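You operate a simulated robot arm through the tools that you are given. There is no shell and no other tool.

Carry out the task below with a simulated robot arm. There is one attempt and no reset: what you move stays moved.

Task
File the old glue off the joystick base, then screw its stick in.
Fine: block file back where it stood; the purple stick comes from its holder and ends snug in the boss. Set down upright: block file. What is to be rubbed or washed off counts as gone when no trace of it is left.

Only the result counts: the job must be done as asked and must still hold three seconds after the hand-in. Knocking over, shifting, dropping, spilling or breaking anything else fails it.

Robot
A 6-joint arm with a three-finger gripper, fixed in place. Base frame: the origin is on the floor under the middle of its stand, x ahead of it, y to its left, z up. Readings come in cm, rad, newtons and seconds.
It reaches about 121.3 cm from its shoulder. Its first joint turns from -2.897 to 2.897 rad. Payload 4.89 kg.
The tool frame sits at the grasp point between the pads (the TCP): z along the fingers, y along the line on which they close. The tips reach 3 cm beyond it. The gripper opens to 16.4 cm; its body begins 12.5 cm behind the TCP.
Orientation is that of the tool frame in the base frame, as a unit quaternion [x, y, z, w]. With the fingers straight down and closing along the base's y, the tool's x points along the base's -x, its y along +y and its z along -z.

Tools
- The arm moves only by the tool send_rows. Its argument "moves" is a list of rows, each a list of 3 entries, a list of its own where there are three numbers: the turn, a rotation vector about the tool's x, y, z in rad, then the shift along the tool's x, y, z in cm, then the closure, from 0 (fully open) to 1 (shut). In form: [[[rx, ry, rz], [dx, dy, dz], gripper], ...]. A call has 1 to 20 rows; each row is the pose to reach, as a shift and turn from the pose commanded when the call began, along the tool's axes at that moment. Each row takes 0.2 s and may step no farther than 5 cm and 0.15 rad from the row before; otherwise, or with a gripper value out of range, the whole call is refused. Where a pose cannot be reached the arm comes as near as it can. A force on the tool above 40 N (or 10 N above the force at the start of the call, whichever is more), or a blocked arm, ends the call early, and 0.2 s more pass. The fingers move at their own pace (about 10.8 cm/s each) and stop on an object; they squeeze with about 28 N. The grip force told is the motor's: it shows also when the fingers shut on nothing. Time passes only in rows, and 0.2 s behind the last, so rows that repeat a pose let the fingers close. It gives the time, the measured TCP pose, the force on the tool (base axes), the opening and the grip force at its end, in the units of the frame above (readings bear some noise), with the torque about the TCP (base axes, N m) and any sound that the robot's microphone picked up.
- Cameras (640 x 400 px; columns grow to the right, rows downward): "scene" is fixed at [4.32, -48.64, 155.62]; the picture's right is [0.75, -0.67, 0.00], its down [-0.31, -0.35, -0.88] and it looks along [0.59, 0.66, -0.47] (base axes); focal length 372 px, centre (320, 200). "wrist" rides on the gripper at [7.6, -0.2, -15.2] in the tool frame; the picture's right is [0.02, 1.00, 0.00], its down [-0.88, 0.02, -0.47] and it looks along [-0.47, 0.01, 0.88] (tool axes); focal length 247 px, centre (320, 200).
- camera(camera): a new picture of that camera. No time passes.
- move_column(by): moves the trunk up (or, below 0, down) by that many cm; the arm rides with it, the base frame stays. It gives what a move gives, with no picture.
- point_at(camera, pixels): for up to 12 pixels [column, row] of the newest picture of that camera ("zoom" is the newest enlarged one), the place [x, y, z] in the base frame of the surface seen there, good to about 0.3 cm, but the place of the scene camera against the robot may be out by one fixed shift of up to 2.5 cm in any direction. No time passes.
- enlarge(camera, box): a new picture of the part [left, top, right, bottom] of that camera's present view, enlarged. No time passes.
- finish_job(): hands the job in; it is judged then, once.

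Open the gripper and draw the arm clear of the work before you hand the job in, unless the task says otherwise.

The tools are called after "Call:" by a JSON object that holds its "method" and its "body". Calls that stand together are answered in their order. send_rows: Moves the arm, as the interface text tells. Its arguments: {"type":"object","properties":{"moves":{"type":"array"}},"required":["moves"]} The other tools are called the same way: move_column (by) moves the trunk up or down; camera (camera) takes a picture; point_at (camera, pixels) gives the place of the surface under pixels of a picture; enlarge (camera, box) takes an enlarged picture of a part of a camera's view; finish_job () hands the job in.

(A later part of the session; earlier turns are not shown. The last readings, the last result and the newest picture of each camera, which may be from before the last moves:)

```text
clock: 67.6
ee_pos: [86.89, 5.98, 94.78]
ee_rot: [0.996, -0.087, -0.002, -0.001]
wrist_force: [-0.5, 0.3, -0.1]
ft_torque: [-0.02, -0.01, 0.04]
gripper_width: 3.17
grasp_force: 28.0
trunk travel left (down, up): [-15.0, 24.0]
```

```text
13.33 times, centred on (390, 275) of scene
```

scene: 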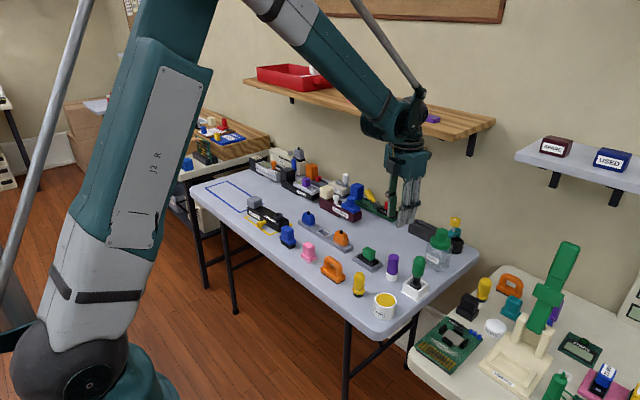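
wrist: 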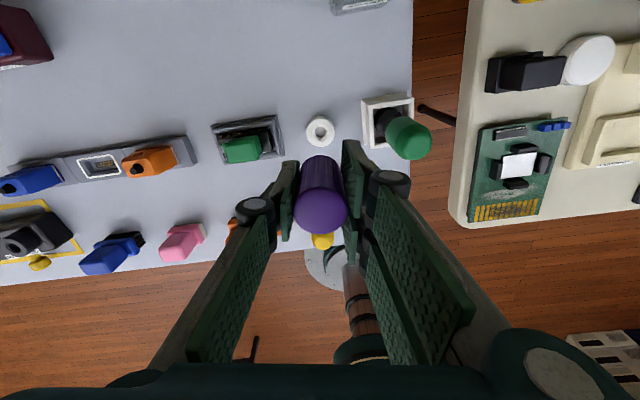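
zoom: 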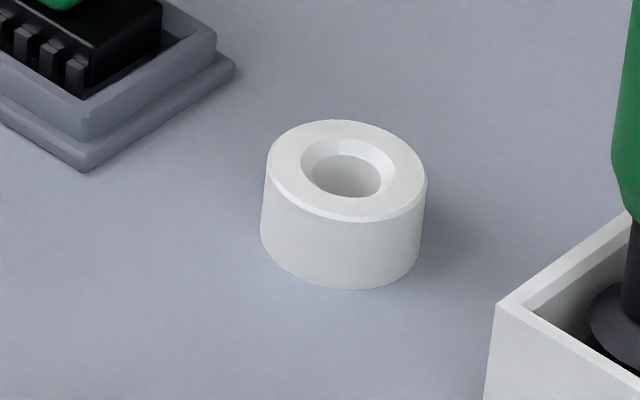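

The stick has a short metal threaded stub. I carry it at this height to above the boss at (76.9, 55.6).

Call:
{"method": "send_rows", "body": {"moves": [[[0, 0, 0], [-0.37, -0.94, 0], 1], [[0, 0, 0], [-1.28, -3.3, 0], 1], [[0, 0, 0], [-2.37, -6.13, 0], 1], [[0, 0, 0], [-3.47, -8.96, 0], 1], [[0, 0, 0], [-4.56, -11.79, 0], 1], [[0, 0, 0], [-5.66, -14.62, 0], 1], [[0, 0, 0], [-6.75, -17.45, 0], 1], [[0, 0, 0], [-7.85, -20.27, 0], 1], [[0, 0, 0], [-8.94, -23.1, 0], 1], [[0, 0, 0], [-10.04, -25.93, 0], 1], [[0, 0, 0], [-11.13, -28.76, 0], 1], [[0, 0, 0], [-12.23, -31.59, 0], 1], [[0, 0, 0], [-13.32, -34.42, 0], 1], [[0, 0, 0], [-14.42, -37.25, 0], 1], [[0, 0, 0], [-15.51, -40.08, 0], 1], [[0, 0, 0], [-16.61, -42.91, 0], 1], [[0, 0, 0], [-17.52, -45.26, 0], 1], [[0, 0, 0], [-18.07, -46.68, 0], 1], [[0, 0, 0], [-18.25, -47.15, 0], 1], [[0, 0, 0], [-18.25, -47.15, 0], 1]]}}

Call:
{"method": "camera", "body": {"camera": "wrist"}}

Call:
{"method": "enlarge", "body": {"camera": "scene", "box": [230, 130, 330, 240]}}

```text
clock: 71.8
ee_pos: [76.86, 55.55, 95.0]
ee_rot: [0.996, -0.087, -0.001, -0.001]
wrist_force: [-0.2, -0.3, -0.9]
ft_torque: [0.01, 0.0, 0.02]
gripper_width: 3.15
grasp_force: 27.9
trunk travel left (down, up): [-15.0, 24.0]
```

```text
taken
```

wrist: 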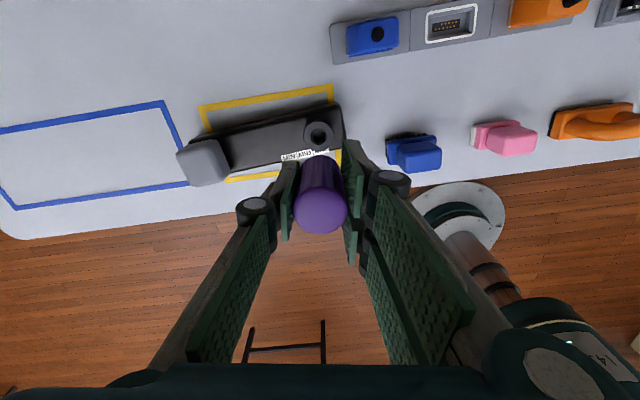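

```text
3.64 times, centred on (280, 185) of scene
```

zoom: 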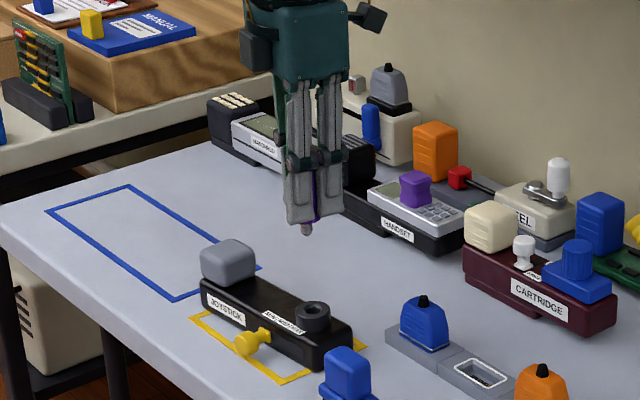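

The boss is visible at wrist (319, 135). I measure its ring and hole from this view.

Call:
{"method": "enlarge", "body": {"camera": "wrist", "box": [280, 95, 360, 165]}}

```text
5.71 times, centred on (320, 130) of wrist
```

zoom: 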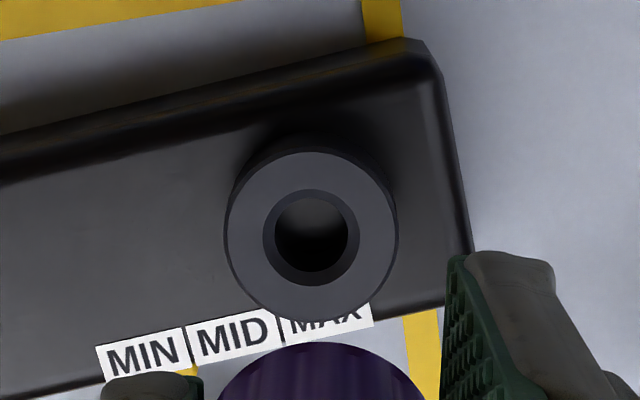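

The ring's circle is centred at zoom (311, 236). I sample points around the ring's rim to get its centre.

Call:
{"method": "point_at", "body": {"camera": "zoom", "pixels": [[240, 236], [384, 236], [311, 165], [311, 308], [260, 185], [362, 185], [260, 288], [362, 288], [250, 210], [372, 262], [250, 262], [372, 210]]}}

Call:
{"method": "point_at", "body": {"camera": "zoom", "pixels": [[245, 250], [378, 222], [290, 168], [332, 303], [332, 168], [290, 303], [311, 237], [311, 265], [300, 230], [325, 230], [311, 215], [311, 255]]}}

```text
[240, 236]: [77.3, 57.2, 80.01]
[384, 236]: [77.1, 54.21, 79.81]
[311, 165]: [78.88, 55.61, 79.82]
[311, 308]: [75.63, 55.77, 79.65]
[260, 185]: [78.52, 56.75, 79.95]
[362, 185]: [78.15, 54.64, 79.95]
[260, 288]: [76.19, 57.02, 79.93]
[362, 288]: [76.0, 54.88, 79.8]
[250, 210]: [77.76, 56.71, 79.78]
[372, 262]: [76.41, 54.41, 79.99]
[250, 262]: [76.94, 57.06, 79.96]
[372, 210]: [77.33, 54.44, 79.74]
```

```text
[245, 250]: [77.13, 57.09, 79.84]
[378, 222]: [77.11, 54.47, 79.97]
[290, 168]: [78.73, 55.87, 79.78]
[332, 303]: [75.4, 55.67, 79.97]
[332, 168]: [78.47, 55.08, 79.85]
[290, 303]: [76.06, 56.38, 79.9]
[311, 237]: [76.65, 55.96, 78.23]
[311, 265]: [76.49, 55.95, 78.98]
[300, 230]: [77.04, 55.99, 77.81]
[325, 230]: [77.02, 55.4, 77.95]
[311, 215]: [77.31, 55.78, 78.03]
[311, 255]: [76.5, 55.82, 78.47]
```

The ring points average to a boss centre of (77.17, 55.74, 79.9), so the tool axis must move by about (+0.29, +0.18). I make that shift and verify.

Call:
{"method": "send_rows", "body": {"moves": [[[0, 0, 0], [0.13, -0.11, 0.5], 1], [[0, 0, 0], [0.255, -0.223, 1.0], 1], [[0, 0, 0], [0.255, -0.223, 1.0], 1]]}}

Call:
{"method": "enlarge", "body": {"camera": "wrist", "box": [280, 105, 360, 175]}}

Call:
{"method": "enlarge", "body": {"camera": "wrist", "box": [270, 140, 370, 240]}}

Call:
{"method": "enlarge", "body": {"camera": "scene", "box": [255, 160, 310, 225]}}

```text
clock: 72.6
ee_pos: [77.22, 55.75, 93.97]
ee_rot: [0.996, -0.087, -0.001, 0.0]
wrist_force: [1.0, 0.1, -0.7]
ft_torque: [-0.01, 0.0, -0.01]
gripper_width: 3.15
grasp_force: 27.8
trunk travel left (down, up): [-15.0, 24.0]
```

```text
5.71 times, centred on (320, 140) of wrist
```

zoom: 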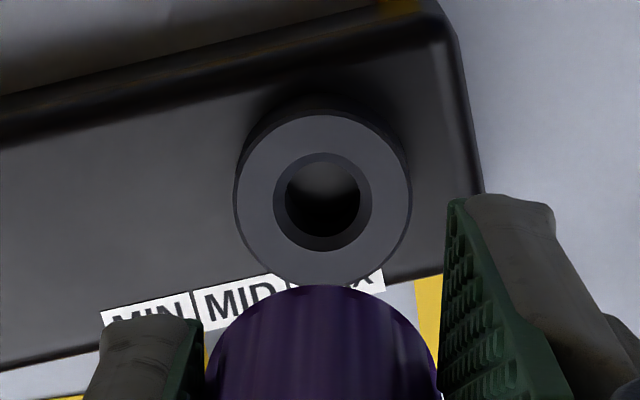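

```text
4.00 times, centred on (320, 190) of wrist
```

zoom: 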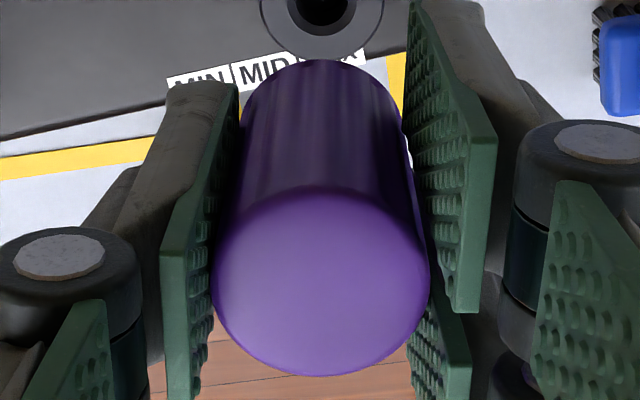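

```text
6.15 times, centred on (282, 192) of scene
```

zoom: 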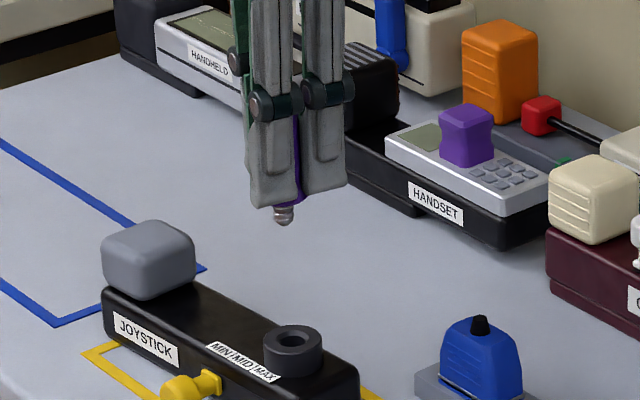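

The hole is now at the predicted axis pixel (320.5, 140), and the scene view also lines up. I descend to about 1 cm above contact.

Call:
{"method": "send_rows", "body": {"moves": [[[0, 0, 0], [0, 0, 1], 1], [[0, 0, 0], [0, 0, 2.5], 1], [[0, 0, 0], [0, 0, 4], 1], [[0, 0, 0], [0, 0, 5.5], 1], [[0, 0, 0], [0, 0, 6.6], 1], [[0, 0, 0], [0, 0, 7.3], 1], [[0, 0, 0], [0, 0, 7.3], 1]]}}

Call:
{"method": "enlarge", "body": {"camera": "scene", "box": [255, 175, 300, 230]}}

Call:
{"method": "enlarge", "body": {"camera": "wrist", "box": [270, 110, 370, 210]}}

```text
clock: 74.2
ee_pos: [77.27, 55.88, 86.67]
ee_rot: [0.996, -0.086, -0.001, -0.001]
wrist_force: [-0.3, 0.3, -0.4]
ft_torque: [-0.04, 0.01, -0.03]
gripper_width: 3.16
grasp_force: 28.6
trunk travel left (down, up): [-15.0, 24.0]
```

```text
7.27 times, centred on (278, 202) of scene
```

zoom: 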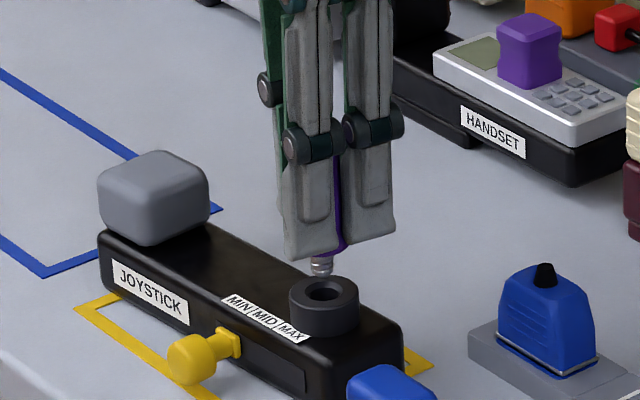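

```text
4.00 times, centred on (320, 160) of wrist
```

zoom: 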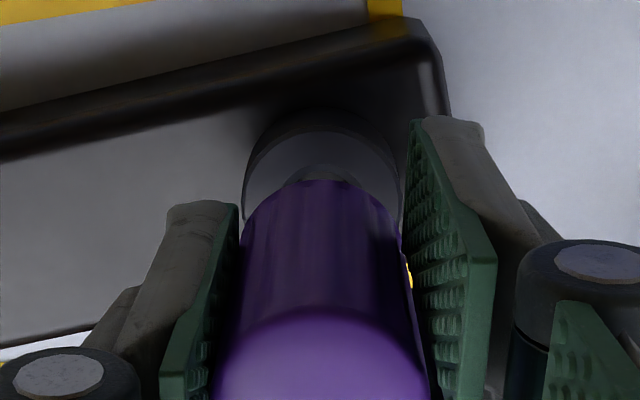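

The stub hangs right above the hole, scene zoom (322, 265) over (325, 293). I lower in small steps watching the force.

Call:
{"method": "send_rows", "body": {"moves": [[[0, 0, 0], [0, 0, 0.2], 1], [[0, 0, 0], [0, 0, 0.4], 1], [[0, 0, 0], [0, 0, 0.6], 1], [[0, 0, 0], [0, 0, 0.7], 1], [[0, 0, 0], [0, 0, 0.8], 1]]}}

Call:
{"method": "send_rows", "body": {"moves": [[[0, 0, 0], [0, 0, 0.1], 1], [[0, 0, 0], [0, 0, 0.2], 1]]}}

Call:
{"method": "send_rows", "body": {"moves": [[[0, 0, 0], [0, 0, 0.1], 1], [[0, 0, 0], [0, 0, 0.2], 1]]}}

Call:
{"method": "enlarge", "body": {"camera": "scene", "box": [255, 175, 300, 230]}}

```text
clock: 75.4
ee_pos: [77.26, 55.65, 85.83]
ee_rot: [0.996, -0.087, -0.001, 0.0]
wrist_force: [-0.4, -0.6, -1.0]
ft_torque: [0.06, -0.02, 0.05]
gripper_width: 3.14
grasp_force: 28.4
trunk travel left (down, up): [-15.0, 24.0]
```

```text
clock: 76.0
ee_pos: [77.25, 55.79, 85.61]
ee_rot: [0.996, -0.087, 0.0, 0.0]
wrist_force: [0.5, -0.4, -0.6]
ft_torque: [-0.03, 0.0, -0.05]
gripper_width: 3.18
grasp_force: 28.1
trunk travel left (down, up): [-15.0, 24.0]
```

```text
clock: 76.6
ee_pos: [77.32, 55.72, 85.29]
ee_rot: [0.996, -0.087, -0.001, 0.0]
wrist_force: [-0.7, 0.6, -0.3]
ft_torque: [0.0, 0.0, 0.0]
gripper_width: 3.14
grasp_force: 28.2
trunk travel left (down, up): [-15.0, 24.0]
```

```text
7.27 times, centred on (278, 202) of scene
```

zoom: 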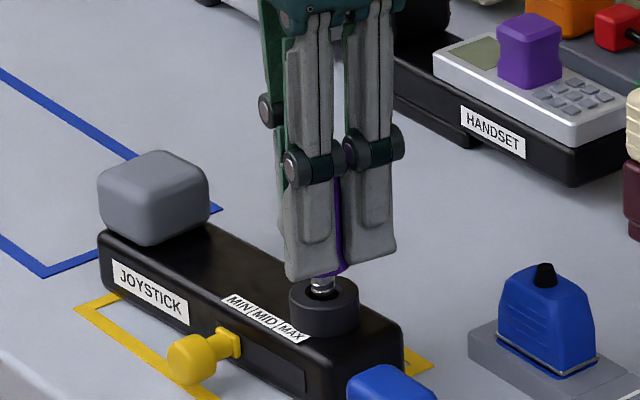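

The stub's tip is entering the hole with no force yet. I keep lowering in 0.1 cm steps until it touches the thread.

Call:
{"method": "send_rows", "body": {"moves": [[[0, 0, 0], [0, 0, 0.1], 1], [[0, 0, 0], [0, 0, 0.2], 1]]}}

Call:
{"method": "send_rows", "body": {"moves": [[[0, 0, 0], [0, 0, 0.1], 1], [[0, 0, 0], [0, 0, 0.1], 1]]}}

Call:
{"method": "send_rows", "body": {"moves": [[[0, 0, 0], [0, 0, 0.1], 1], [[0, 0, 0], [0, 0, 0.1], 1]]}}

Call:
{"method": "enlarge", "body": {"camera": "scene", "box": [255, 175, 300, 230]}}

```text
clock: 77.2
ee_pos: [77.34, 55.72, 85.02]
ee_rot: [0.996, -0.087, -0.001, -0.001]
wrist_force: [0.2, 0.6, 0.3]
ft_torque: [0.03, -0.03, -0.01]
gripper_width: 3.17
grasp_force: 27.7
trunk travel left (down, up): [-15.0, 24.0]
```

```text
clock: 77.8
ee_pos: [77.26, 55.71, 85.06]
ee_rot: [0.996, -0.088, 0.0, 0.0]
wrist_force: [0.8, -0.9, 0.1]
ft_torque: [0.02, -0.02, 0.04]
gripper_width: 3.17
grasp_force: 28.5
trunk travel left (down, up): [-15.0, 24.0]
```

```text
clock: 78.4
ee_pos: [77.09, 55.74, 84.92]
ee_rot: [0.996, -0.088, -0.001, 0.0]
wrist_force: [0.6, -0.4, -1.1]
ft_torque: [0.01, 0.01, 0.0]
gripper_width: 3.15
grasp_force: 28.3
trunk travel left (down, up): [-15.0, 24.0]
```

```text
7.27 times, centred on (278, 202) of scene
```

zoom: 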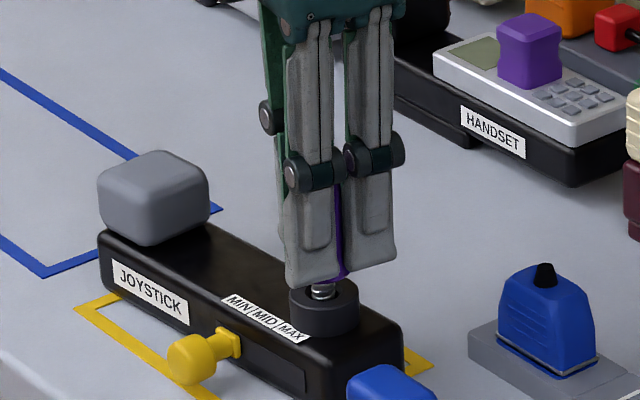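

Still no contact force at z≈84.9; the threaded stub is partly inside the boss. I keep going down in 0.1 steps.

Call:
{"method": "send_rows", "body": {"moves": [[[0, 0, 0], [0, 0, 0.1], 1], [[0, 0, 0], [0, 0, 0.1], 1]]}}

Call:
{"method": "send_rows", "body": {"moves": [[[0, 0, 0], [0, 0, 0.1], 1], [[0, 0, 0], [0, 0, 0.1], 1]]}}

Call:
{"method": "send_rows", "body": {"moves": [[[0, 0, 0], [0, 0, 0.1], 1], [[0, 0, 0], [0, 0, 0.1], 1]]}}

Call:
{"method": "enlarge", "body": {"camera": "scene", "box": [255, 175, 300, 230]}}

```text
clock: 79.0
ee_pos: [77.25, 55.76, 84.85]
ee_rot: [0.996, -0.087, -0.001, 0.0]
wrist_force: [0.8, 0.5, 0.4]
ft_torque: [-0.02, 0.0, 0.0]
gripper_width: 3.15
grasp_force: 27.9
trunk travel left (down, up): [-15.0, 24.0]
```

```text
clock: 79.6
ee_pos: [77.27, 55.7, 84.78]
ee_rot: [0.996, -0.088, -0.001, -0.001]
wrist_force: [0.3, 0.9, -0.1]
ft_torque: [0.03, 0.02, 0.02]
gripper_width: 3.18
grasp_force: 28.7
trunk travel left (down, up): [-15.0, 24.0]
```

```text
clock: 80.2
ee_pos: [77.23, 55.7, 84.67]
ee_rot: [0.996, -0.087, -0.001, 0.0]
wrist_force: [0.5, 0.1, -0.6]
ft_torque: [-0.01, 0.03, 0.02]
gripper_width: 3.18
grasp_force: 28.1
trunk travel left (down, up): [-15.0, 24.0]
```

```text
7.27 times, centred on (278, 202) of scene
```

zoom: 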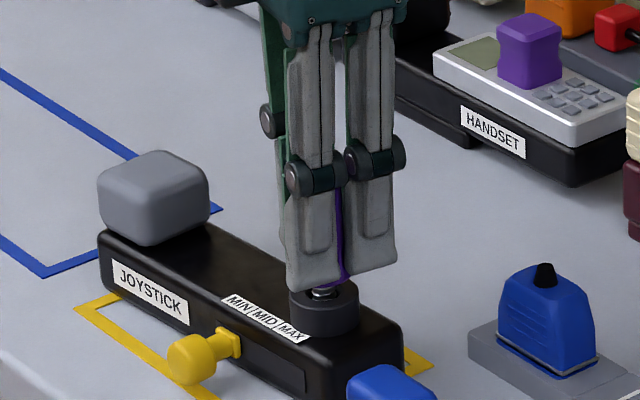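

Still free. I continue lowering step by step until resistance appears.

Call:
{"method": "send_rows", "body": {"moves": [[[0, 0, 0], [0, 0, 0.1], 1], [[0, 0, 0], [0, 0, 0.1], 1]]}}

Call:
{"method": "send_rows", "body": {"moves": [[[0, 0, 0], [0, 0, 0.1], 1], [[0, 0, 0], [0, 0, 0.1], 1]]}}

Call:
{"method": "enlarge", "body": {"camera": "scene", "box": [265, 195, 295, 225]}}

```text
clock: 80.8
ee_pos: [77.26, 55.8, 84.57]
ee_rot: [0.996, -0.088, -0.001, 0.0]
wrist_force: [-0.2, 0.3, -0.1]
ft_torque: [0.0, 0.0, 0.0]
gripper_width: 3.15
grasp_force: 27.9
trunk travel left (down, up): [-15.0, 24.0]
```

```text
clock: 81.4
ee_pos: [77.23, 55.81, 84.58]
ee_rot: [0.996, -0.086, -0.001, 0.0]
wrist_force: [0.3, -0.3, -0.2]
ft_torque: [-0.02, 0.01, 0.0]
gripper_width: 3.14
grasp_force: 27.7
trunk travel left (down, up): [-15.0, 24.0]
```

```text
13.33 times, centred on (280, 210) of scene
```

zoom: 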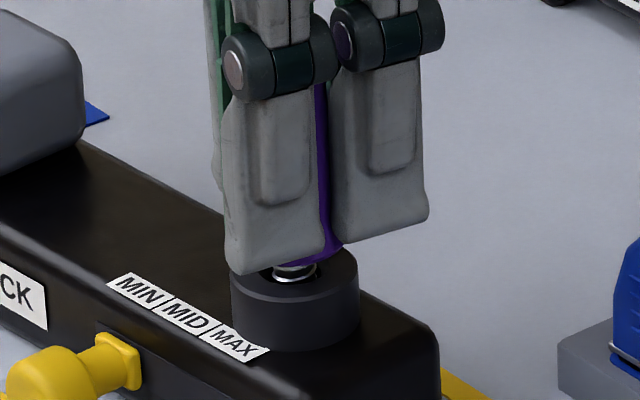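

The gap between shoulder and boss is still about 0.5 cm. I continue down to find where the thread begins.

Call:
{"method": "send_rows", "body": {"moves": [[[0, 0, 0], [0, 0, 0.1], 1], [[0, 0, 0], [0, 0, 0.1], 1]]}}

Call:
{"method": "send_rows", "body": {"moves": [[[0, 0, 0], [0, 0, 0.1], 1], [[0, 0, 0], [0, 0, 0.1], 1]]}}

Call:
{"method": "enlarge", "body": {"camera": "scene", "box": [265, 195, 295, 225]}}

```text
clock: 82.0
ee_pos: [77.27, 55.78, 84.49]
ee_rot: [0.996, -0.087, -0.001, 0.0]
wrist_force: [0.4, 0.9, 0.2]
ft_torque: [0.01, 0.0, -0.01]
gripper_width: 3.15
grasp_force: 28.0
trunk travel left (down, up): [-15.0, 24.0]
```

```text
clock: 82.6
ee_pos: [77.25, 55.77, 84.45]
ee_rot: [0.996, -0.087, -0.001, -0.001]
wrist_force: [-0.5, 0.0, -0.6]
ft_torque: [0.0, 0.0, -0.03]
gripper_width: 3.16
grasp_force: 27.6
trunk travel left (down, up): [-15.0, 24.0]
```

```text
13.33 times, centred on (280, 210) of scene
```

zoom: 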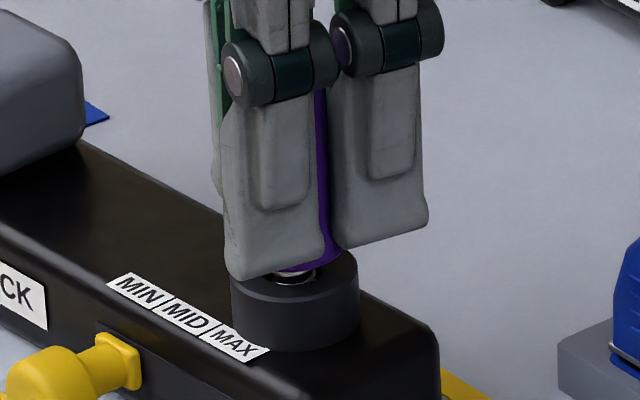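

Resistance still zero. I go on lowering in 0.1 cm steps.

Call:
{"method": "send_rows", "body": {"moves": [[[0, 0, 0], [0, 0, 0.1], 1], [[0, 0, 0], [0, 0, 0.1], 1], [[0, 0, 0], [0, 0, 0.1], 1]]}}

Call:
{"method": "send_rows", "body": {"moves": [[[0, 0, 0], [0, 0, 0.1], 1], [[0, 0, 0], [0, 0, 0.1], 1], [[0, 0, 0], [0, 0, 0.1], 1]]}}

Call:
{"method": "enlarge", "body": {"camera": "scene", "box": [265, 195, 295, 225]}}

```text
clock: 83.4
ee_pos: [77.31, 55.79, 84.21]
ee_rot: [0.996, -0.088, -0.001, -0.001]
wrist_force: [2.8, 2.2, 8.1]
ft_torque: [0.05, -0.14, 0.01]
gripper_width: 3.16
grasp_force: 28.2
trunk travel left (down, up): [-15.0, 24.0]
```

```text
clock: 84.2
ee_pos: [77.25, 55.76, 84.13]
ee_rot: [0.996, -0.087, -0.001, -0.002]
wrist_force: [3.0, 5.8, 21.0]
ft_torque: [0.22, -0.02, -0.1]
gripper_width: 3.11
grasp_force: 27.9
trunk travel left (down, up): [-15.0, 24.0]
```

```text
13.33 times, centred on (280, 210) of scene
```

zoom: 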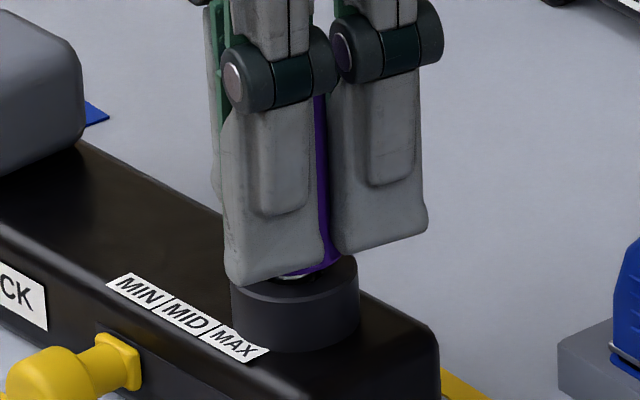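

Contact came at z≈84.15 with 21 N. I ease off slightly and start turning clockwise (positive tool z), watching torque and force.

Call:
{"method": "send_rows", "body": {"moves": [[[0, 0, 0], [0, -0.03, -0.08], 1], [[0, 0, 0], [0, -0.03, -0.08], 1]]}}

Call:
{"method": "send_rows", "body": {"moves": [[[0, 0, 0.12], [0, 0, 0], 1], [[0, 0, 0.24], [0, 0, 0], 1], [[0, 0, 0.36], [0, 0, 0], 1], [[0, 0, 0.48], [0, 0, 0], 1], [[0, 0, 0.6], [0, 0, 0], 1]]}}

Call:
{"method": "enlarge", "body": {"camera": "scene", "box": [255, 185, 305, 235]}}

```text
clock: 84.8
ee_pos: [77.23, 55.75, 84.12]
ee_rot: [0.996, -0.087, -0.001, 0.0]
wrist_force: [4.0, -0.2, 9.7]
ft_torque: [-0.08, -0.06, -0.03]
gripper_width: 3.17
grasp_force: 28.4
trunk travel left (down, up): [-15.0, 24.0]
```

```text
clock: 86.0
ee_pos: [77.32, 55.79, 84.02]
ee_rot: [0.926, -0.378, -0.001, -0.001]
wrist_force: [-0.7, -2.3, 3.1]
ft_torque: [-0.03, 0.0, 0.01]
gripper_width: 3.17
grasp_force: 27.7
trunk travel left (down, up): [-15.0, 24.0]
```

```text
8.00 times, centred on (280, 210) of scene
```

zoom: 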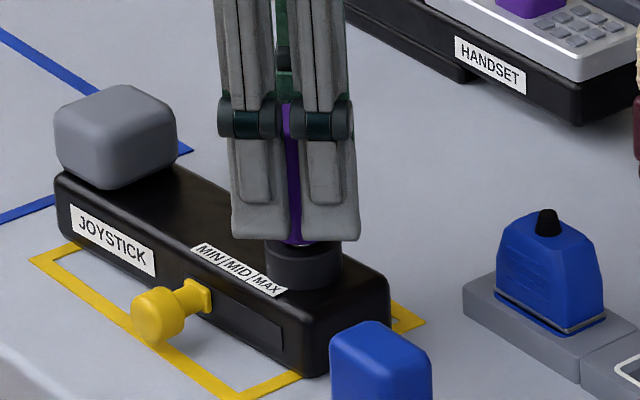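

The axial force fell to 3 N as it turned, so the thread is drawing in. I continue turning with a little downward follow.

Call:
{"method": "send_rows", "body": {"moves": [[[0, 0, 0.12], [0, 0, 0.01], 1], [[0, 0, 0.24], [0, 0, 0.02], 1], [[0, 0, 0.36], [0, 0, 0.03], 1], [[0, 0, 0.48], [0, 0, 0.04], 1], [[0, 0, 0.6], [0, 0, 0.05], 1]]}}

Call:
{"method": "enlarge", "body": {"camera": "scene", "box": [255, 185, 305, 235]}}

Call:
{"method": "enlarge", "body": {"camera": "wrist", "box": [250, 110, 390, 270]}}

```text
clock: 87.2
ee_pos: [77.31, 55.76, 84.2]
ee_rot: [0.772, -0.636, -0.001, -0.001]
wrist_force: [-0.7, -0.8, -2.9]
ft_torque: [-0.07, -0.03, 0.0]
gripper_width: 3.14
grasp_force: 27.5
trunk travel left (down, up): [-15.0, 24.0]
```

```text
8.00 times, centred on (280, 210) of scene
```

zoom: 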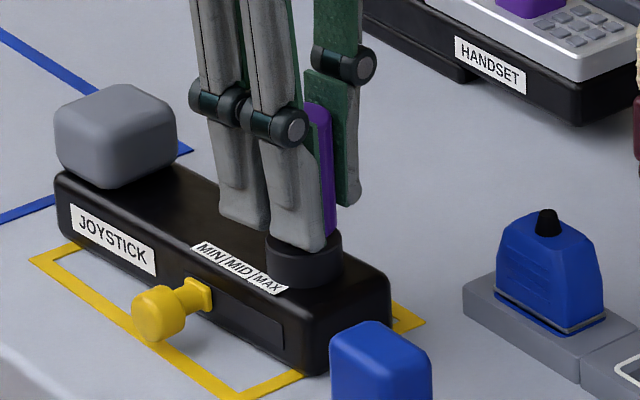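

```text
2.50 times, centred on (320, 190) of wrist
```

zoom: 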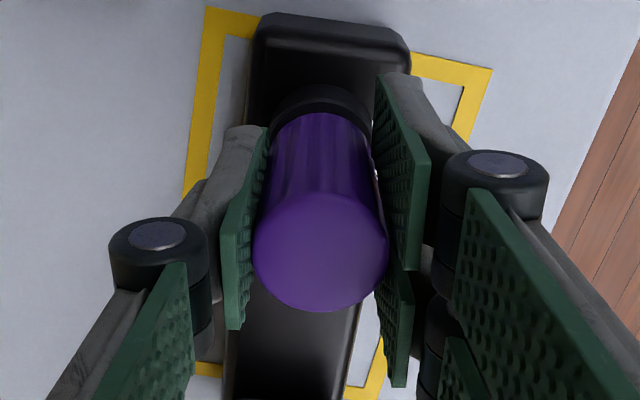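

Now the thread pulls down at −2.9 N, so I follow faster: 0.1 cm per 0.6 rad.

Call:
{"method": "send_rows", "body": {"moves": [[[0, 0, 0.12], [0, 0, 0.03], 1], [[0, 0, 0.24], [0, 0, 0.05], 1], [[0, 0, 0.36], [0, 0, 0.07], 1], [[0, 0, 0.48], [0, 0, 0.09], 1], [[0, 0, 0.6], [0, 0, 0.1], 1]]}}

Call:
{"method": "enlarge", "body": {"camera": "scene", "box": [255, 185, 305, 235]}}

```text
clock: 88.4
ee_pos: [77.31, 55.87, 83.97]
ee_rot: [-0.549, 0.836, 0.0, -0.001]
wrist_force: [0.7, 4.2, 5.0]
ft_torque: [0.38, -0.21, 0.01]
gripper_width: 3.15
grasp_force: 28.1
trunk travel left (down, up): [-15.0, 24.0]
```

```text
8.00 times, centred on (280, 210) of scene
```

zoom: 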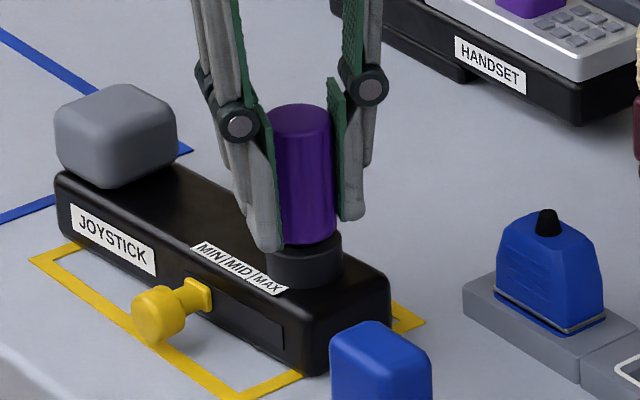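

The shoulder is now almost on the boss. I continue turning without further pushing and watch the twist torque.

Call:
{"method": "send_rows", "body": {"moves": [[[0, 0, 0.12], [0, 0, 0], 1], [[0, 0, 0.24], [0, 0, 0], 1], [[0, 0, 0.36], [0, 0, 0], 1], [[0, 0, 0.48], [0, 0, 0.01], 1], [[0, 0, 0.6], [0, 0, 0.02], 1]]}}

Call:
{"method": "enlarge", "body": {"camera": "scene", "box": [265, 195, 295, 225]}}

Call:
{"method": "enlarge", "body": {"camera": "wrist", "box": [250, 110, 390, 270]}}

```text
clock: 89.6
ee_pos: [77.26, 55.79, 84.01]
ee_rot: [-0.278, 0.96, 0.0, -0.001]
wrist_force: [-1.3, -1.1, 0.2]
ft_torque: [-0.09, 0.02, 0.02]
gripper_width: 3.15
grasp_force: 28.1
trunk travel left (down, up): [-15.0, 24.0]
```

```text
13.33 times, centred on (280, 210) of scene
```

zoom: 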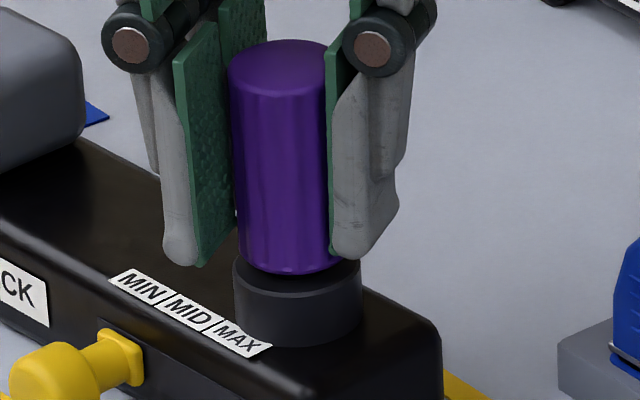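

```text
2.50 times, centred on (320, 190) of wrist
```

zoom: 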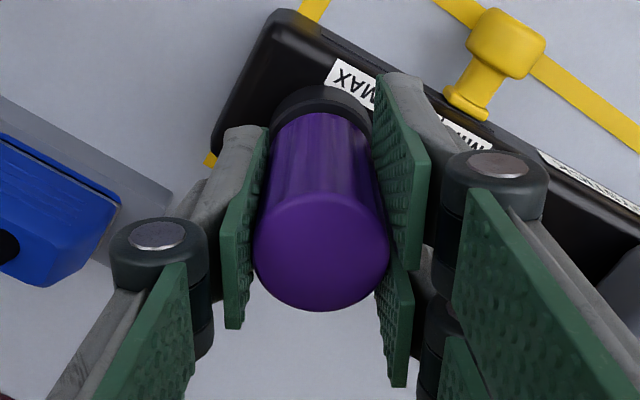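

Load has eased again with the shoulder nearly flush. I keep turning with a small follow and monitor torque.

Call:
{"method": "send_rows", "body": {"moves": [[[0, 0, 0.12], [0, 0, 0.01], 1], [[0, 0, 0.24], [0, 0, 0.02], 1], [[0, 0, 0.36], [0, 0, 0.03], 1], [[0, 0, 0.48], [0, 0, 0.04], 1], [[0, 0, 0.6], [0, 0, 0.05], 1]]}}

Call:
{"method": "enlarge", "body": {"camera": "scene", "box": [265, 195, 295, 225]}}

```text
clock: 90.8
ee_pos: [77.19, 55.77, 83.93]
ee_rot: [0.017, 1.0, 0.001, 0.0]
wrist_force: [-2.2, 3.5, 5.7]
ft_torque: [0.13, -0.03, 0.0]
gripper_width: 3.15
grasp_force: 28.2
trunk travel left (down, up): [-15.0, 24.0]
```

```text
13.33 times, centred on (280, 210) of scene
```

zoom: 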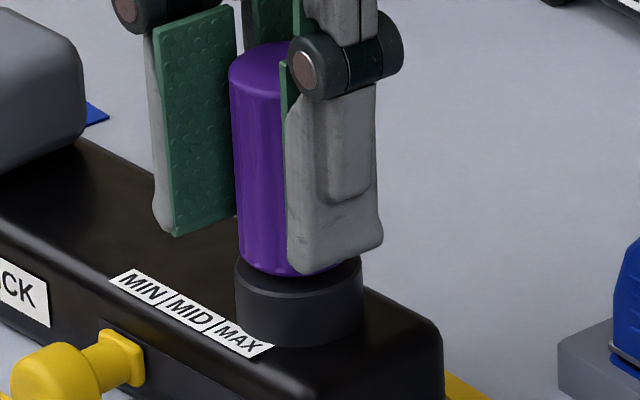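

The axial load is back to ~6 N. I keep turning without pressing further and compare.

Call:
{"method": "send_rows", "body": {"moves": [[[0, 0, 0.12], [0, 0.02, 0], 1], [[0, 0, 0.24], [0, 0.02, 0], 1], [[0, 0, 0.36], [0, 0.02, 0], 1], [[0, 0, 0.48], [0, 0.02, 0], 1], [[0, 0, 0.6], [0, 0.02, 0], 1]]}}

Call:
{"method": "enlarge", "body": {"camera": "scene", "box": [265, 195, 295, 225]}}

Call:
{"method": "enlarge", "body": {"camera": "scene", "box": [230, 170, 310, 240]}}

```text
clock: 92.0
ee_pos: [77.37, 55.8, 84.06]
ee_rot: [0.313, 0.95, 0.001, -0.001]
wrist_force: [4.2, 1.4, 5.1]
ft_torque: [-0.17, -0.53, 0.02]
gripper_width: 3.16
grasp_force: 28.0
trunk travel left (down, up): [-15.0, 24.0]
```

```text
13.33 times, centred on (280, 210) of scene
```

zoom: 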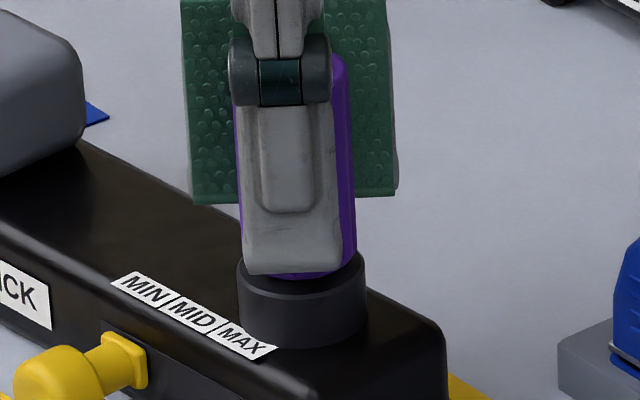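

```text
5.71 times, centred on (270, 205) of scene
```

zoom: 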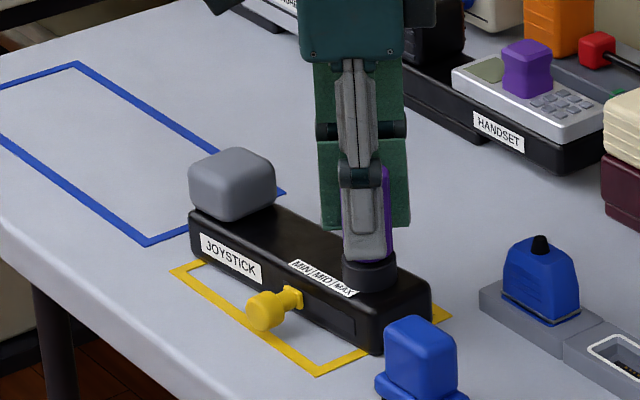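

The base end has been nudged by about 2 mm as the stick orbits slightly, so I want low side loads. I measure the gap between the stick's shoulder and the boss in the scene view.

Call:
{"method": "enlarge", "body": {"camera": "scene", "box": [270, 195, 290, 218]}}

Call:
{"method": "point_at", "body": {"camera": "zoom", "pixels": [[390, 60], [400, 180], [400, 240], [400, 260], [330, 262], [340, 275], [330, 290], [300, 290], [360, 290], [270, 280], [410, 280], [340, 300]]}}

```text
16.00 times, centred on (280, 206) of scene
```

zoom: 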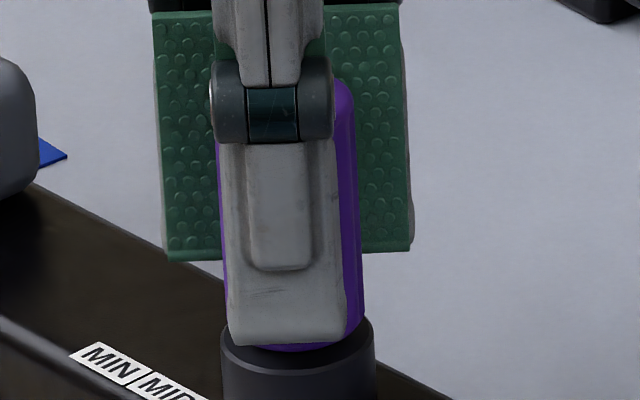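

```text
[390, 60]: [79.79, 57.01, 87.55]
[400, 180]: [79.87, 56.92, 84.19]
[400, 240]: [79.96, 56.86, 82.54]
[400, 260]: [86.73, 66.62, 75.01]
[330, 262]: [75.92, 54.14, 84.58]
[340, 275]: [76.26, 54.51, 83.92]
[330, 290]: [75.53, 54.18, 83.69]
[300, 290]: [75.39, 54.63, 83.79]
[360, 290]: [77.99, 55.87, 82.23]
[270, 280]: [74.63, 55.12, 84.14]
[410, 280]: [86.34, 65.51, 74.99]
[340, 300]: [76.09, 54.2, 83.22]
```

There is still a gap of roughly 0.3–0.5 cm, so more turns are needed. I continue the clockwise turn through the rest of the wrist range, shifting slightly with the side force.

Call:
{"method": "send_rows", "body": {"moves": [[[0, 0, 0.14], [-0.01, 0.02, 0], 1], [[0, 0, 0.28], [-0.02, 0.03, 0], 1], [[0, 0, 0.42], [-0.02, 0.03, 0.01], 1], [[0, 0, 0.56], [-0.02, 0.03, 0.01], 1], [[0, 0, 0.7], [-0.02, 0.03, 0.02], 1]]}}

Call:
{"method": "enlarge", "body": {"camera": "scene", "box": [265, 195, 295, 225]}}

```text
clock: 93.2
ee_pos: [77.25, 55.77, 83.84]
ee_rot: [0.619, 0.785, -0.001, -0.001]
wrist_force: [-0.4, -0.2, -2.2]
ft_torque: [0.0, -0.05, 0.02]
gripper_width: 3.14
grasp_force: 27.5
trunk travel left (down, up): [-15.0, 24.0]
```

```text
13.33 times, centred on (280, 210) of scene
```

zoom: 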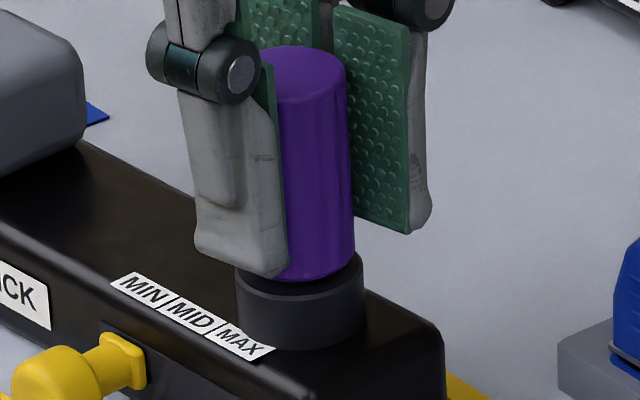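

Force went to −2.2 N, so the thread keeps pulling in. I continue another 0.9 rad with slightly more follow.

Call:
{"method": "send_rows", "body": {"moves": [[[0, 0, 0.14], [0, 0, 0.02], 1], [[0, 0, 0.28], [0, 0, 0.03], 1], [[0, 0, 0.42], [0, 0, 0.04], 1], [[0, 0, 0.56], [0, 0, 0.05], 1], [[0, 0, 0.7], [0, 0, 0.06], 1], [[0, 0, 0.84], [0, 0, 0.06], 1]]}}

Call:
{"method": "enlarge", "body": {"camera": "scene", "box": [265, 195, 295, 225]}}

Call:
{"method": "camera", "body": {"camera": "wrist"}}

```text
clock: 94.6
ee_pos: [77.29, 55.84, 83.86]
ee_rot: [0.885, 0.465, 0.0, 0.0]
wrist_force: [0.1, -0.4, -2.4]
ft_torque: [-0.05, -0.02, 0.01]
gripper_width: 3.18
grasp_force: 28.1
trunk travel left (down, up): [-15.0, 24.0]
```

```text
13.33 times, centred on (280, 210) of scene
```

zoom: 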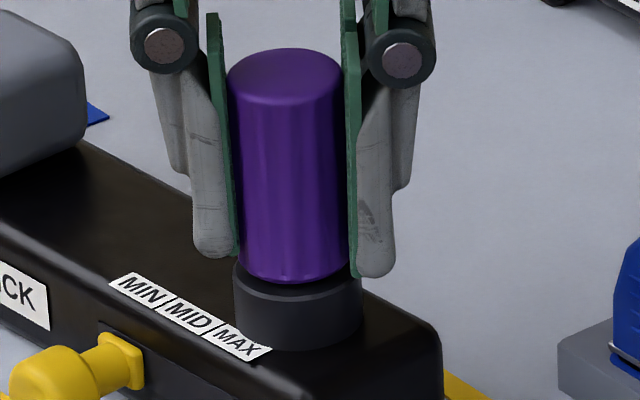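

```text
taken
```

wrist: 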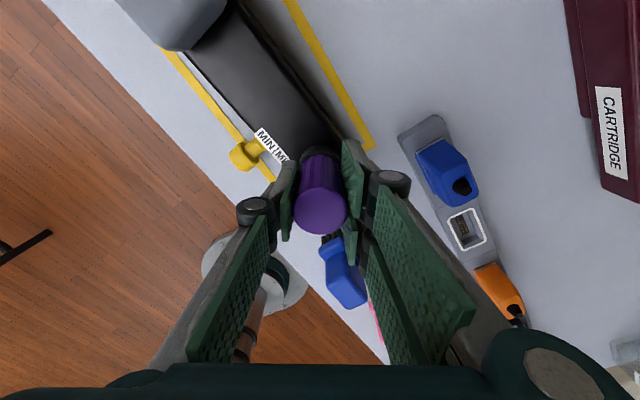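

The shoulder is clearly lower now, perhaps 0.2 cm from the boss, and the wrist is near its limit (−125°). I open the fingers a little, leaving the stick standing in the thread.

Call:
{"method": "send_rows", "body": {"moves": [[[0, 0, 0], [0, 0, -0.02], 0.9], [[0, 0, 0], [0, 0, -0.02], 0.8], [[0, 0, 0], [0, 0, -0.02], 0.72], [[0, 0, 0], [0, 0, -0.02], 0.7], [[0, 0, 0], [0, 0, -0.02], 0.7]]}}

Call:
{"method": "enlarge", "body": {"camera": "scene", "box": [265, 195, 295, 225]}}

Call:
{"method": "enlarge", "body": {"camera": "wrist", "box": [250, 110, 390, 270]}}

```text
clock: 95.8
ee_pos: [77.23, 55.79, 83.92]
ee_rot: [0.885, 0.465, -0.001, 0.0]
wrist_force: [0.7, 1.2, -0.5]
ft_torque: [-0.03, 0.01, 0.0]
gripper_width: 4.93
grasp_force: 0.1
trunk travel left (down, up): [-15.0, 24.0]
```

```text
13.33 times, centred on (280, 210) of scene
```

zoom: 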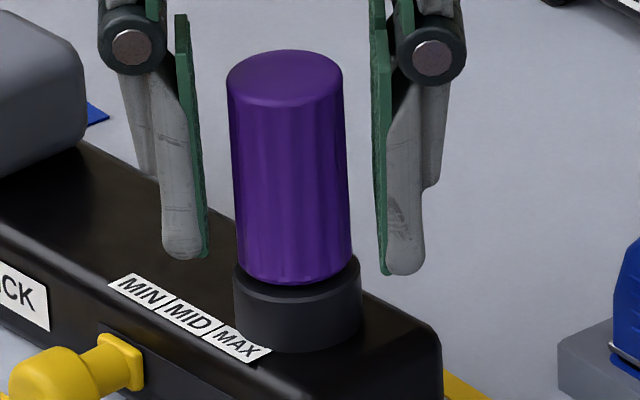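

```text
2.50 times, centred on (320, 190) of wrist
```

zoom: 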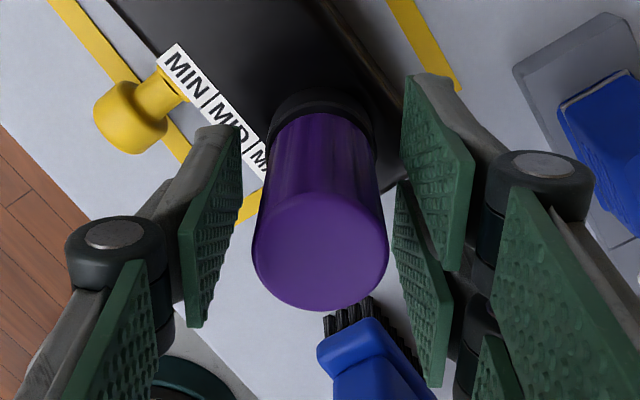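

The stick stands on its own, held by the thread, and is centred. I rotate the open hand back by 3 rad in place.

Call:
{"method": "send_rows", "body": {"moves": [[[0, 0, -0.15], [0, 0, 0], 0.7], [[0, 0, -0.3], [0, 0, 0], 0.7], [[0, 0, -0.45], [0, 0, 0], 0.7], [[0, 0, -0.6], [0, 0, 0], 0.7], [[0, 0, -0.75], [0, 0, 0], 0.7], [[0, 0, -0.9], [0, 0, 0], 0.7], [[0, 0, -1.05], [0, 0, 0], 0.7], [[0, 0, -1.2], [0, 0, 0], 0.7], [[0, 0, -1.35], [0, 0, 0], 0.7], [[0, 0, -1.5], [0, 0, 0], 0.7], [[0, 0, -1.65], [0, 0, 0], 0.7], [[0, 0, -1.8], [0, 0, 0], 0.7], [[0, 0, -1.95], [0, 0, 0], 0.7], [[0, 0, -2.1], [0, 0, 0], 0.7], [[0, 0, -2.25], [0, 0, 0], 0.7], [[0, 0, -2.4], [0, 0, 0], 0.7], [[0, 0, -2.55], [0, 0, 0], 0.7], [[0, 0, -2.7], [0, 0, 0], 0.7], [[0, 0, -2.85], [0, 0, 0], 0.7], [[0, 0, -3.0], [0, 0, 0], 0.7]]}}

Call:
{"method": "send_rows", "body": {"moves": [[[0, 0, -0.15], [0, 0, 0], 0.7], [[0, 0, -0.3], [0, 0, 0], 0.7], [[0, 0, -0.45], [0, 0, 0], 0.7], [[0, 0, -0.6], [0, 0, 0], 0.7], [[0, 0, -0.75], [0, 0, 0], 0.7], [[0, 0, -0.9], [0, 0, 0], 0.7], [[0, 0, -1.05], [0, 0, 0], 0.7], [[0, 0, -1.2], [0, 0, 0], 0.7], [[0, 0, -1.35], [0, 0, 0], 0.7], [[0, 0, -1.5], [0, 0, 0], 0.7], [[0, 0, -1.65], [0, 0, 0], 0.7], [[0, 0, -1.8], [0, 0, 0], 0.7], [[0, 0, -1.8], [0, 0, 0], 0.7]]}}

Call:
{"method": "enlarge", "body": {"camera": "scene", "box": [265, 195, 295, 225]}}

Call:
{"method": "enlarge", "body": {"camera": "wrist", "box": [250, 110, 390, 270]}}

```text
clock: 100.0
ee_pos: [77.29, 55.88, 83.77]
ee_rot: [-0.402, 0.916, 0.001, 0.001]
wrist_force: [0.3, 0.2, 0.3]
ft_torque: [-0.01, 0.01, 0.02]
gripper_width: 4.92
grasp_force: 0.1
trunk travel left (down, up): [-15.0, 24.0]
```

```text
clock: 102.8
ee_pos: [77.18, 55.97, 83.91]
ee_rot: [0.967, -0.254, -0.001, -0.001]
wrist_force: [-0.3, -0.1, 0.6]
ft_torque: [0.01, -0.02, -0.02]
gripper_width: 4.92
grasp_force: 0.0
trunk travel left (down, up): [-15.0, 24.0]
```

```text
13.33 times, centred on (280, 210) of scene
```

zoom: 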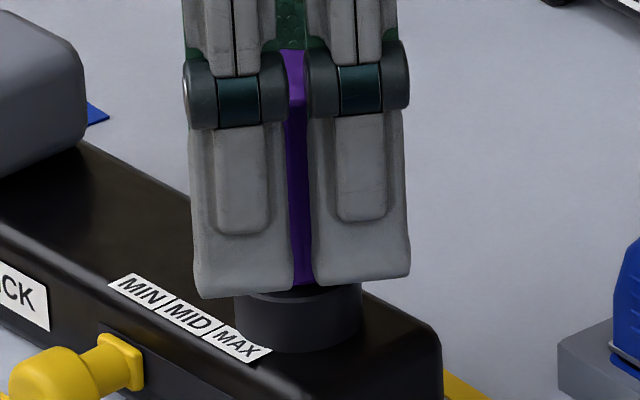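

```text
2.50 times, centred on (320, 190) of wrist
```

zoom: 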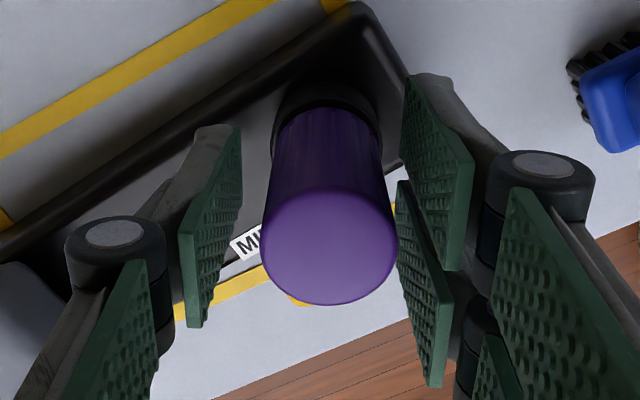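

After turning back (yaw ≈151°), the stick's disc is at zoom (329, 246), off-centre by about 0.2 cm. I shift the hand to centre it before closing.

Call:
{"method": "send_rows", "body": {"moves": [[[0, 0, 0], [0.06, 0.1, 0], 0.7], [[0, 0, 0], [0.12, 0.2, 0], 0.7], [[0, 0, 0], [0.12, 0.2, 0], 0.7]]}}

Call:
{"method": "enlarge", "body": {"camera": "wrist", "box": [250, 110, 390, 270]}}

```text
clock: 103.6
ee_pos: [77.16, 55.61, 83.92]
ee_rot: [0.967, -0.255, 0.0, -0.001]
wrist_force: [-0.6, -0.8, 0.3]
ft_torque: [0.01, -0.03, -0.01]
gripper_width: 4.92
grasp_force: 0.1
trunk travel left (down, up): [-15.0, 24.0]
```

```text
2.50 times, centred on (320, 190) of wrist
```

zoom: 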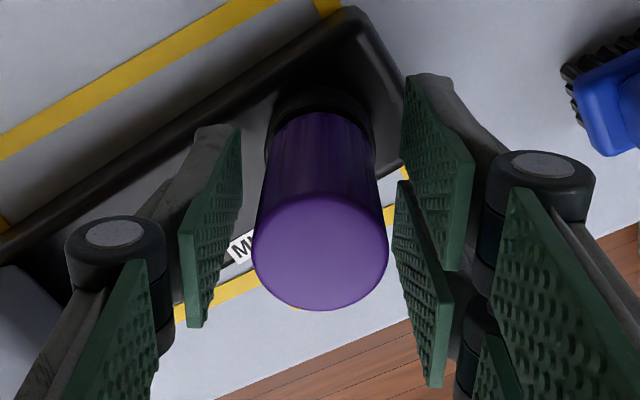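

Now centred (disc 251–388). I close on the stick again.

Call:
{"method": "send_rows", "body": {"moves": [[[0, 0, 0], [0, 0, 0], 0.75], [[0, 0, 0], [0, 0, 0], 0.8], [[0, 0, 0], [0, 0, 0], 0.9], [[0, 0, 0], [0, 0, 0], 1], [[0, 0, 0], [0, 0, 0], 1], [[0, 0, 0], [0, 0, 0], 1]]}}

Call:
{"method": "send_rows", "body": {"moves": [[[0, 0, 0.12], [0, 0, 0.01], 1], [[0, 0, 0.24], [0, 0, 0.02], 1], [[0, 0, 0.36], [0, 0, 0.03], 1], [[0, 0, 0.48], [0, 0, 0.04], 1], [[0, 0, 0.6], [0, 0, 0.05], 1]]}}

Call:
{"method": "enlarge", "body": {"camera": "scene", "box": [265, 195, 295, 225]}}

```text
clock: 105.0
ee_pos: [77.29, 55.63, 83.88]
ee_rot: [0.967, -0.255, -0.001, -0.001]
wrist_force: [-0.1, 0.4, -0.4]
ft_torque: [-0.03, 0.0, -0.04]
gripper_width: 3.18
grasp_force: 27.6
trunk travel left (down, up): [-15.0, 24.0]
```

```text
clock: 106.2
ee_pos: [77.3, 55.53, 83.88]
ee_rot: [0.848, -0.531, -0.001, 0.001]
wrist_force: [-0.1, -0.2, -1.8]
ft_torque: [-0.04, -0.03, 0.01]
gripper_width: 3.2
grasp_force: 27.9
trunk travel left (down, up): [-15.0, 24.0]
```

```text
13.33 times, centred on (280, 210) of scene
```

zoom: 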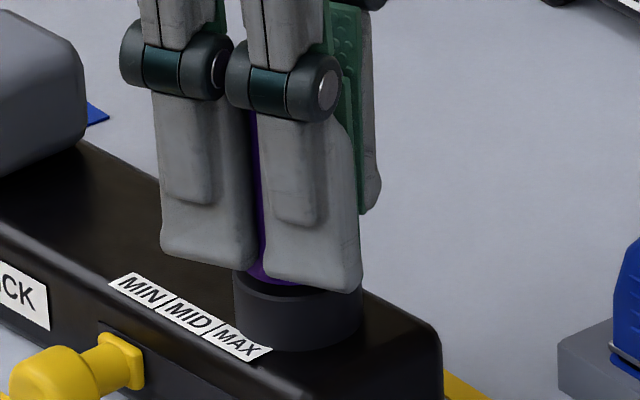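

Turning smoothly with only −1.8 N axial. I continue 1.2 rad more in two calls with the same follow rate.

Call:
{"method": "send_rows", "body": {"moves": [[[0, 0, 0.12], [0, 0, 0.01], 1], [[0, 0, 0.24], [0, 0, 0.02], 1], [[0, 0, 0.36], [0, 0, 0.035], 1], [[0, 0, 0.48], [0, 0, 0.045], 1], [[0, 0, 0.6], [0, 0, 0.06], 1]]}}

Call:
{"method": "send_rows", "body": {"moves": [[[0, 0, 0.12], [0, 0, 0.01], 1], [[0, 0, 0.24], [0, 0, 0.02], 1], [[0, 0, 0.36], [0, 0, 0.03], 1], [[0, 0, 0.48], [0, 0, 0.04], 1], [[0, 0, 0.6], [0, 0, 0.05], 1]]}}

Call:
{"method": "enlarge", "body": {"camera": "scene", "box": [265, 195, 295, 225]}}

```text
clock: 107.4
ee_pos: [77.28, 55.54, 83.78]
ee_rot: [-0.653, 0.757, 0.001, 0.0]
wrist_force: [0.6, -1.7, 1.8]
ft_torque: [0.16, -0.07, 0.02]
gripper_width: 3.16
grasp_force: 28.6
trunk travel left (down, up): [-15.0, 24.0]
```

```text
clock: 108.6
ee_pos: [77.25, 55.51, 83.73]
ee_rot: [-0.4, 0.917, 0.001, -0.001]
wrist_force: [0.7, -0.6, 1.3]
ft_torque: [0.09, -0.08, 0.15]
gripper_width: 3.17
grasp_force: 27.9
trunk travel left (down, up): [-15.0, 24.0]
```

```text
13.33 times, centred on (280, 210) of scene
```

zoom: 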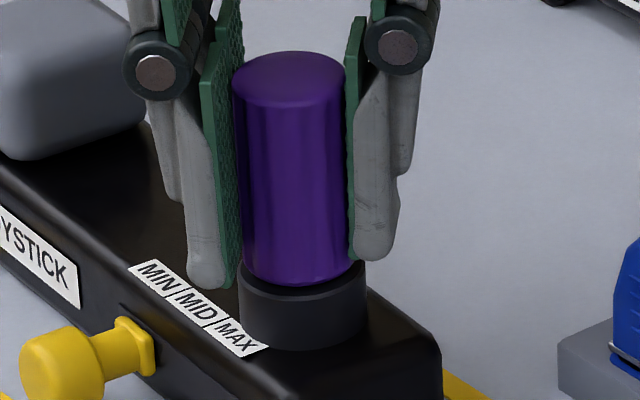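

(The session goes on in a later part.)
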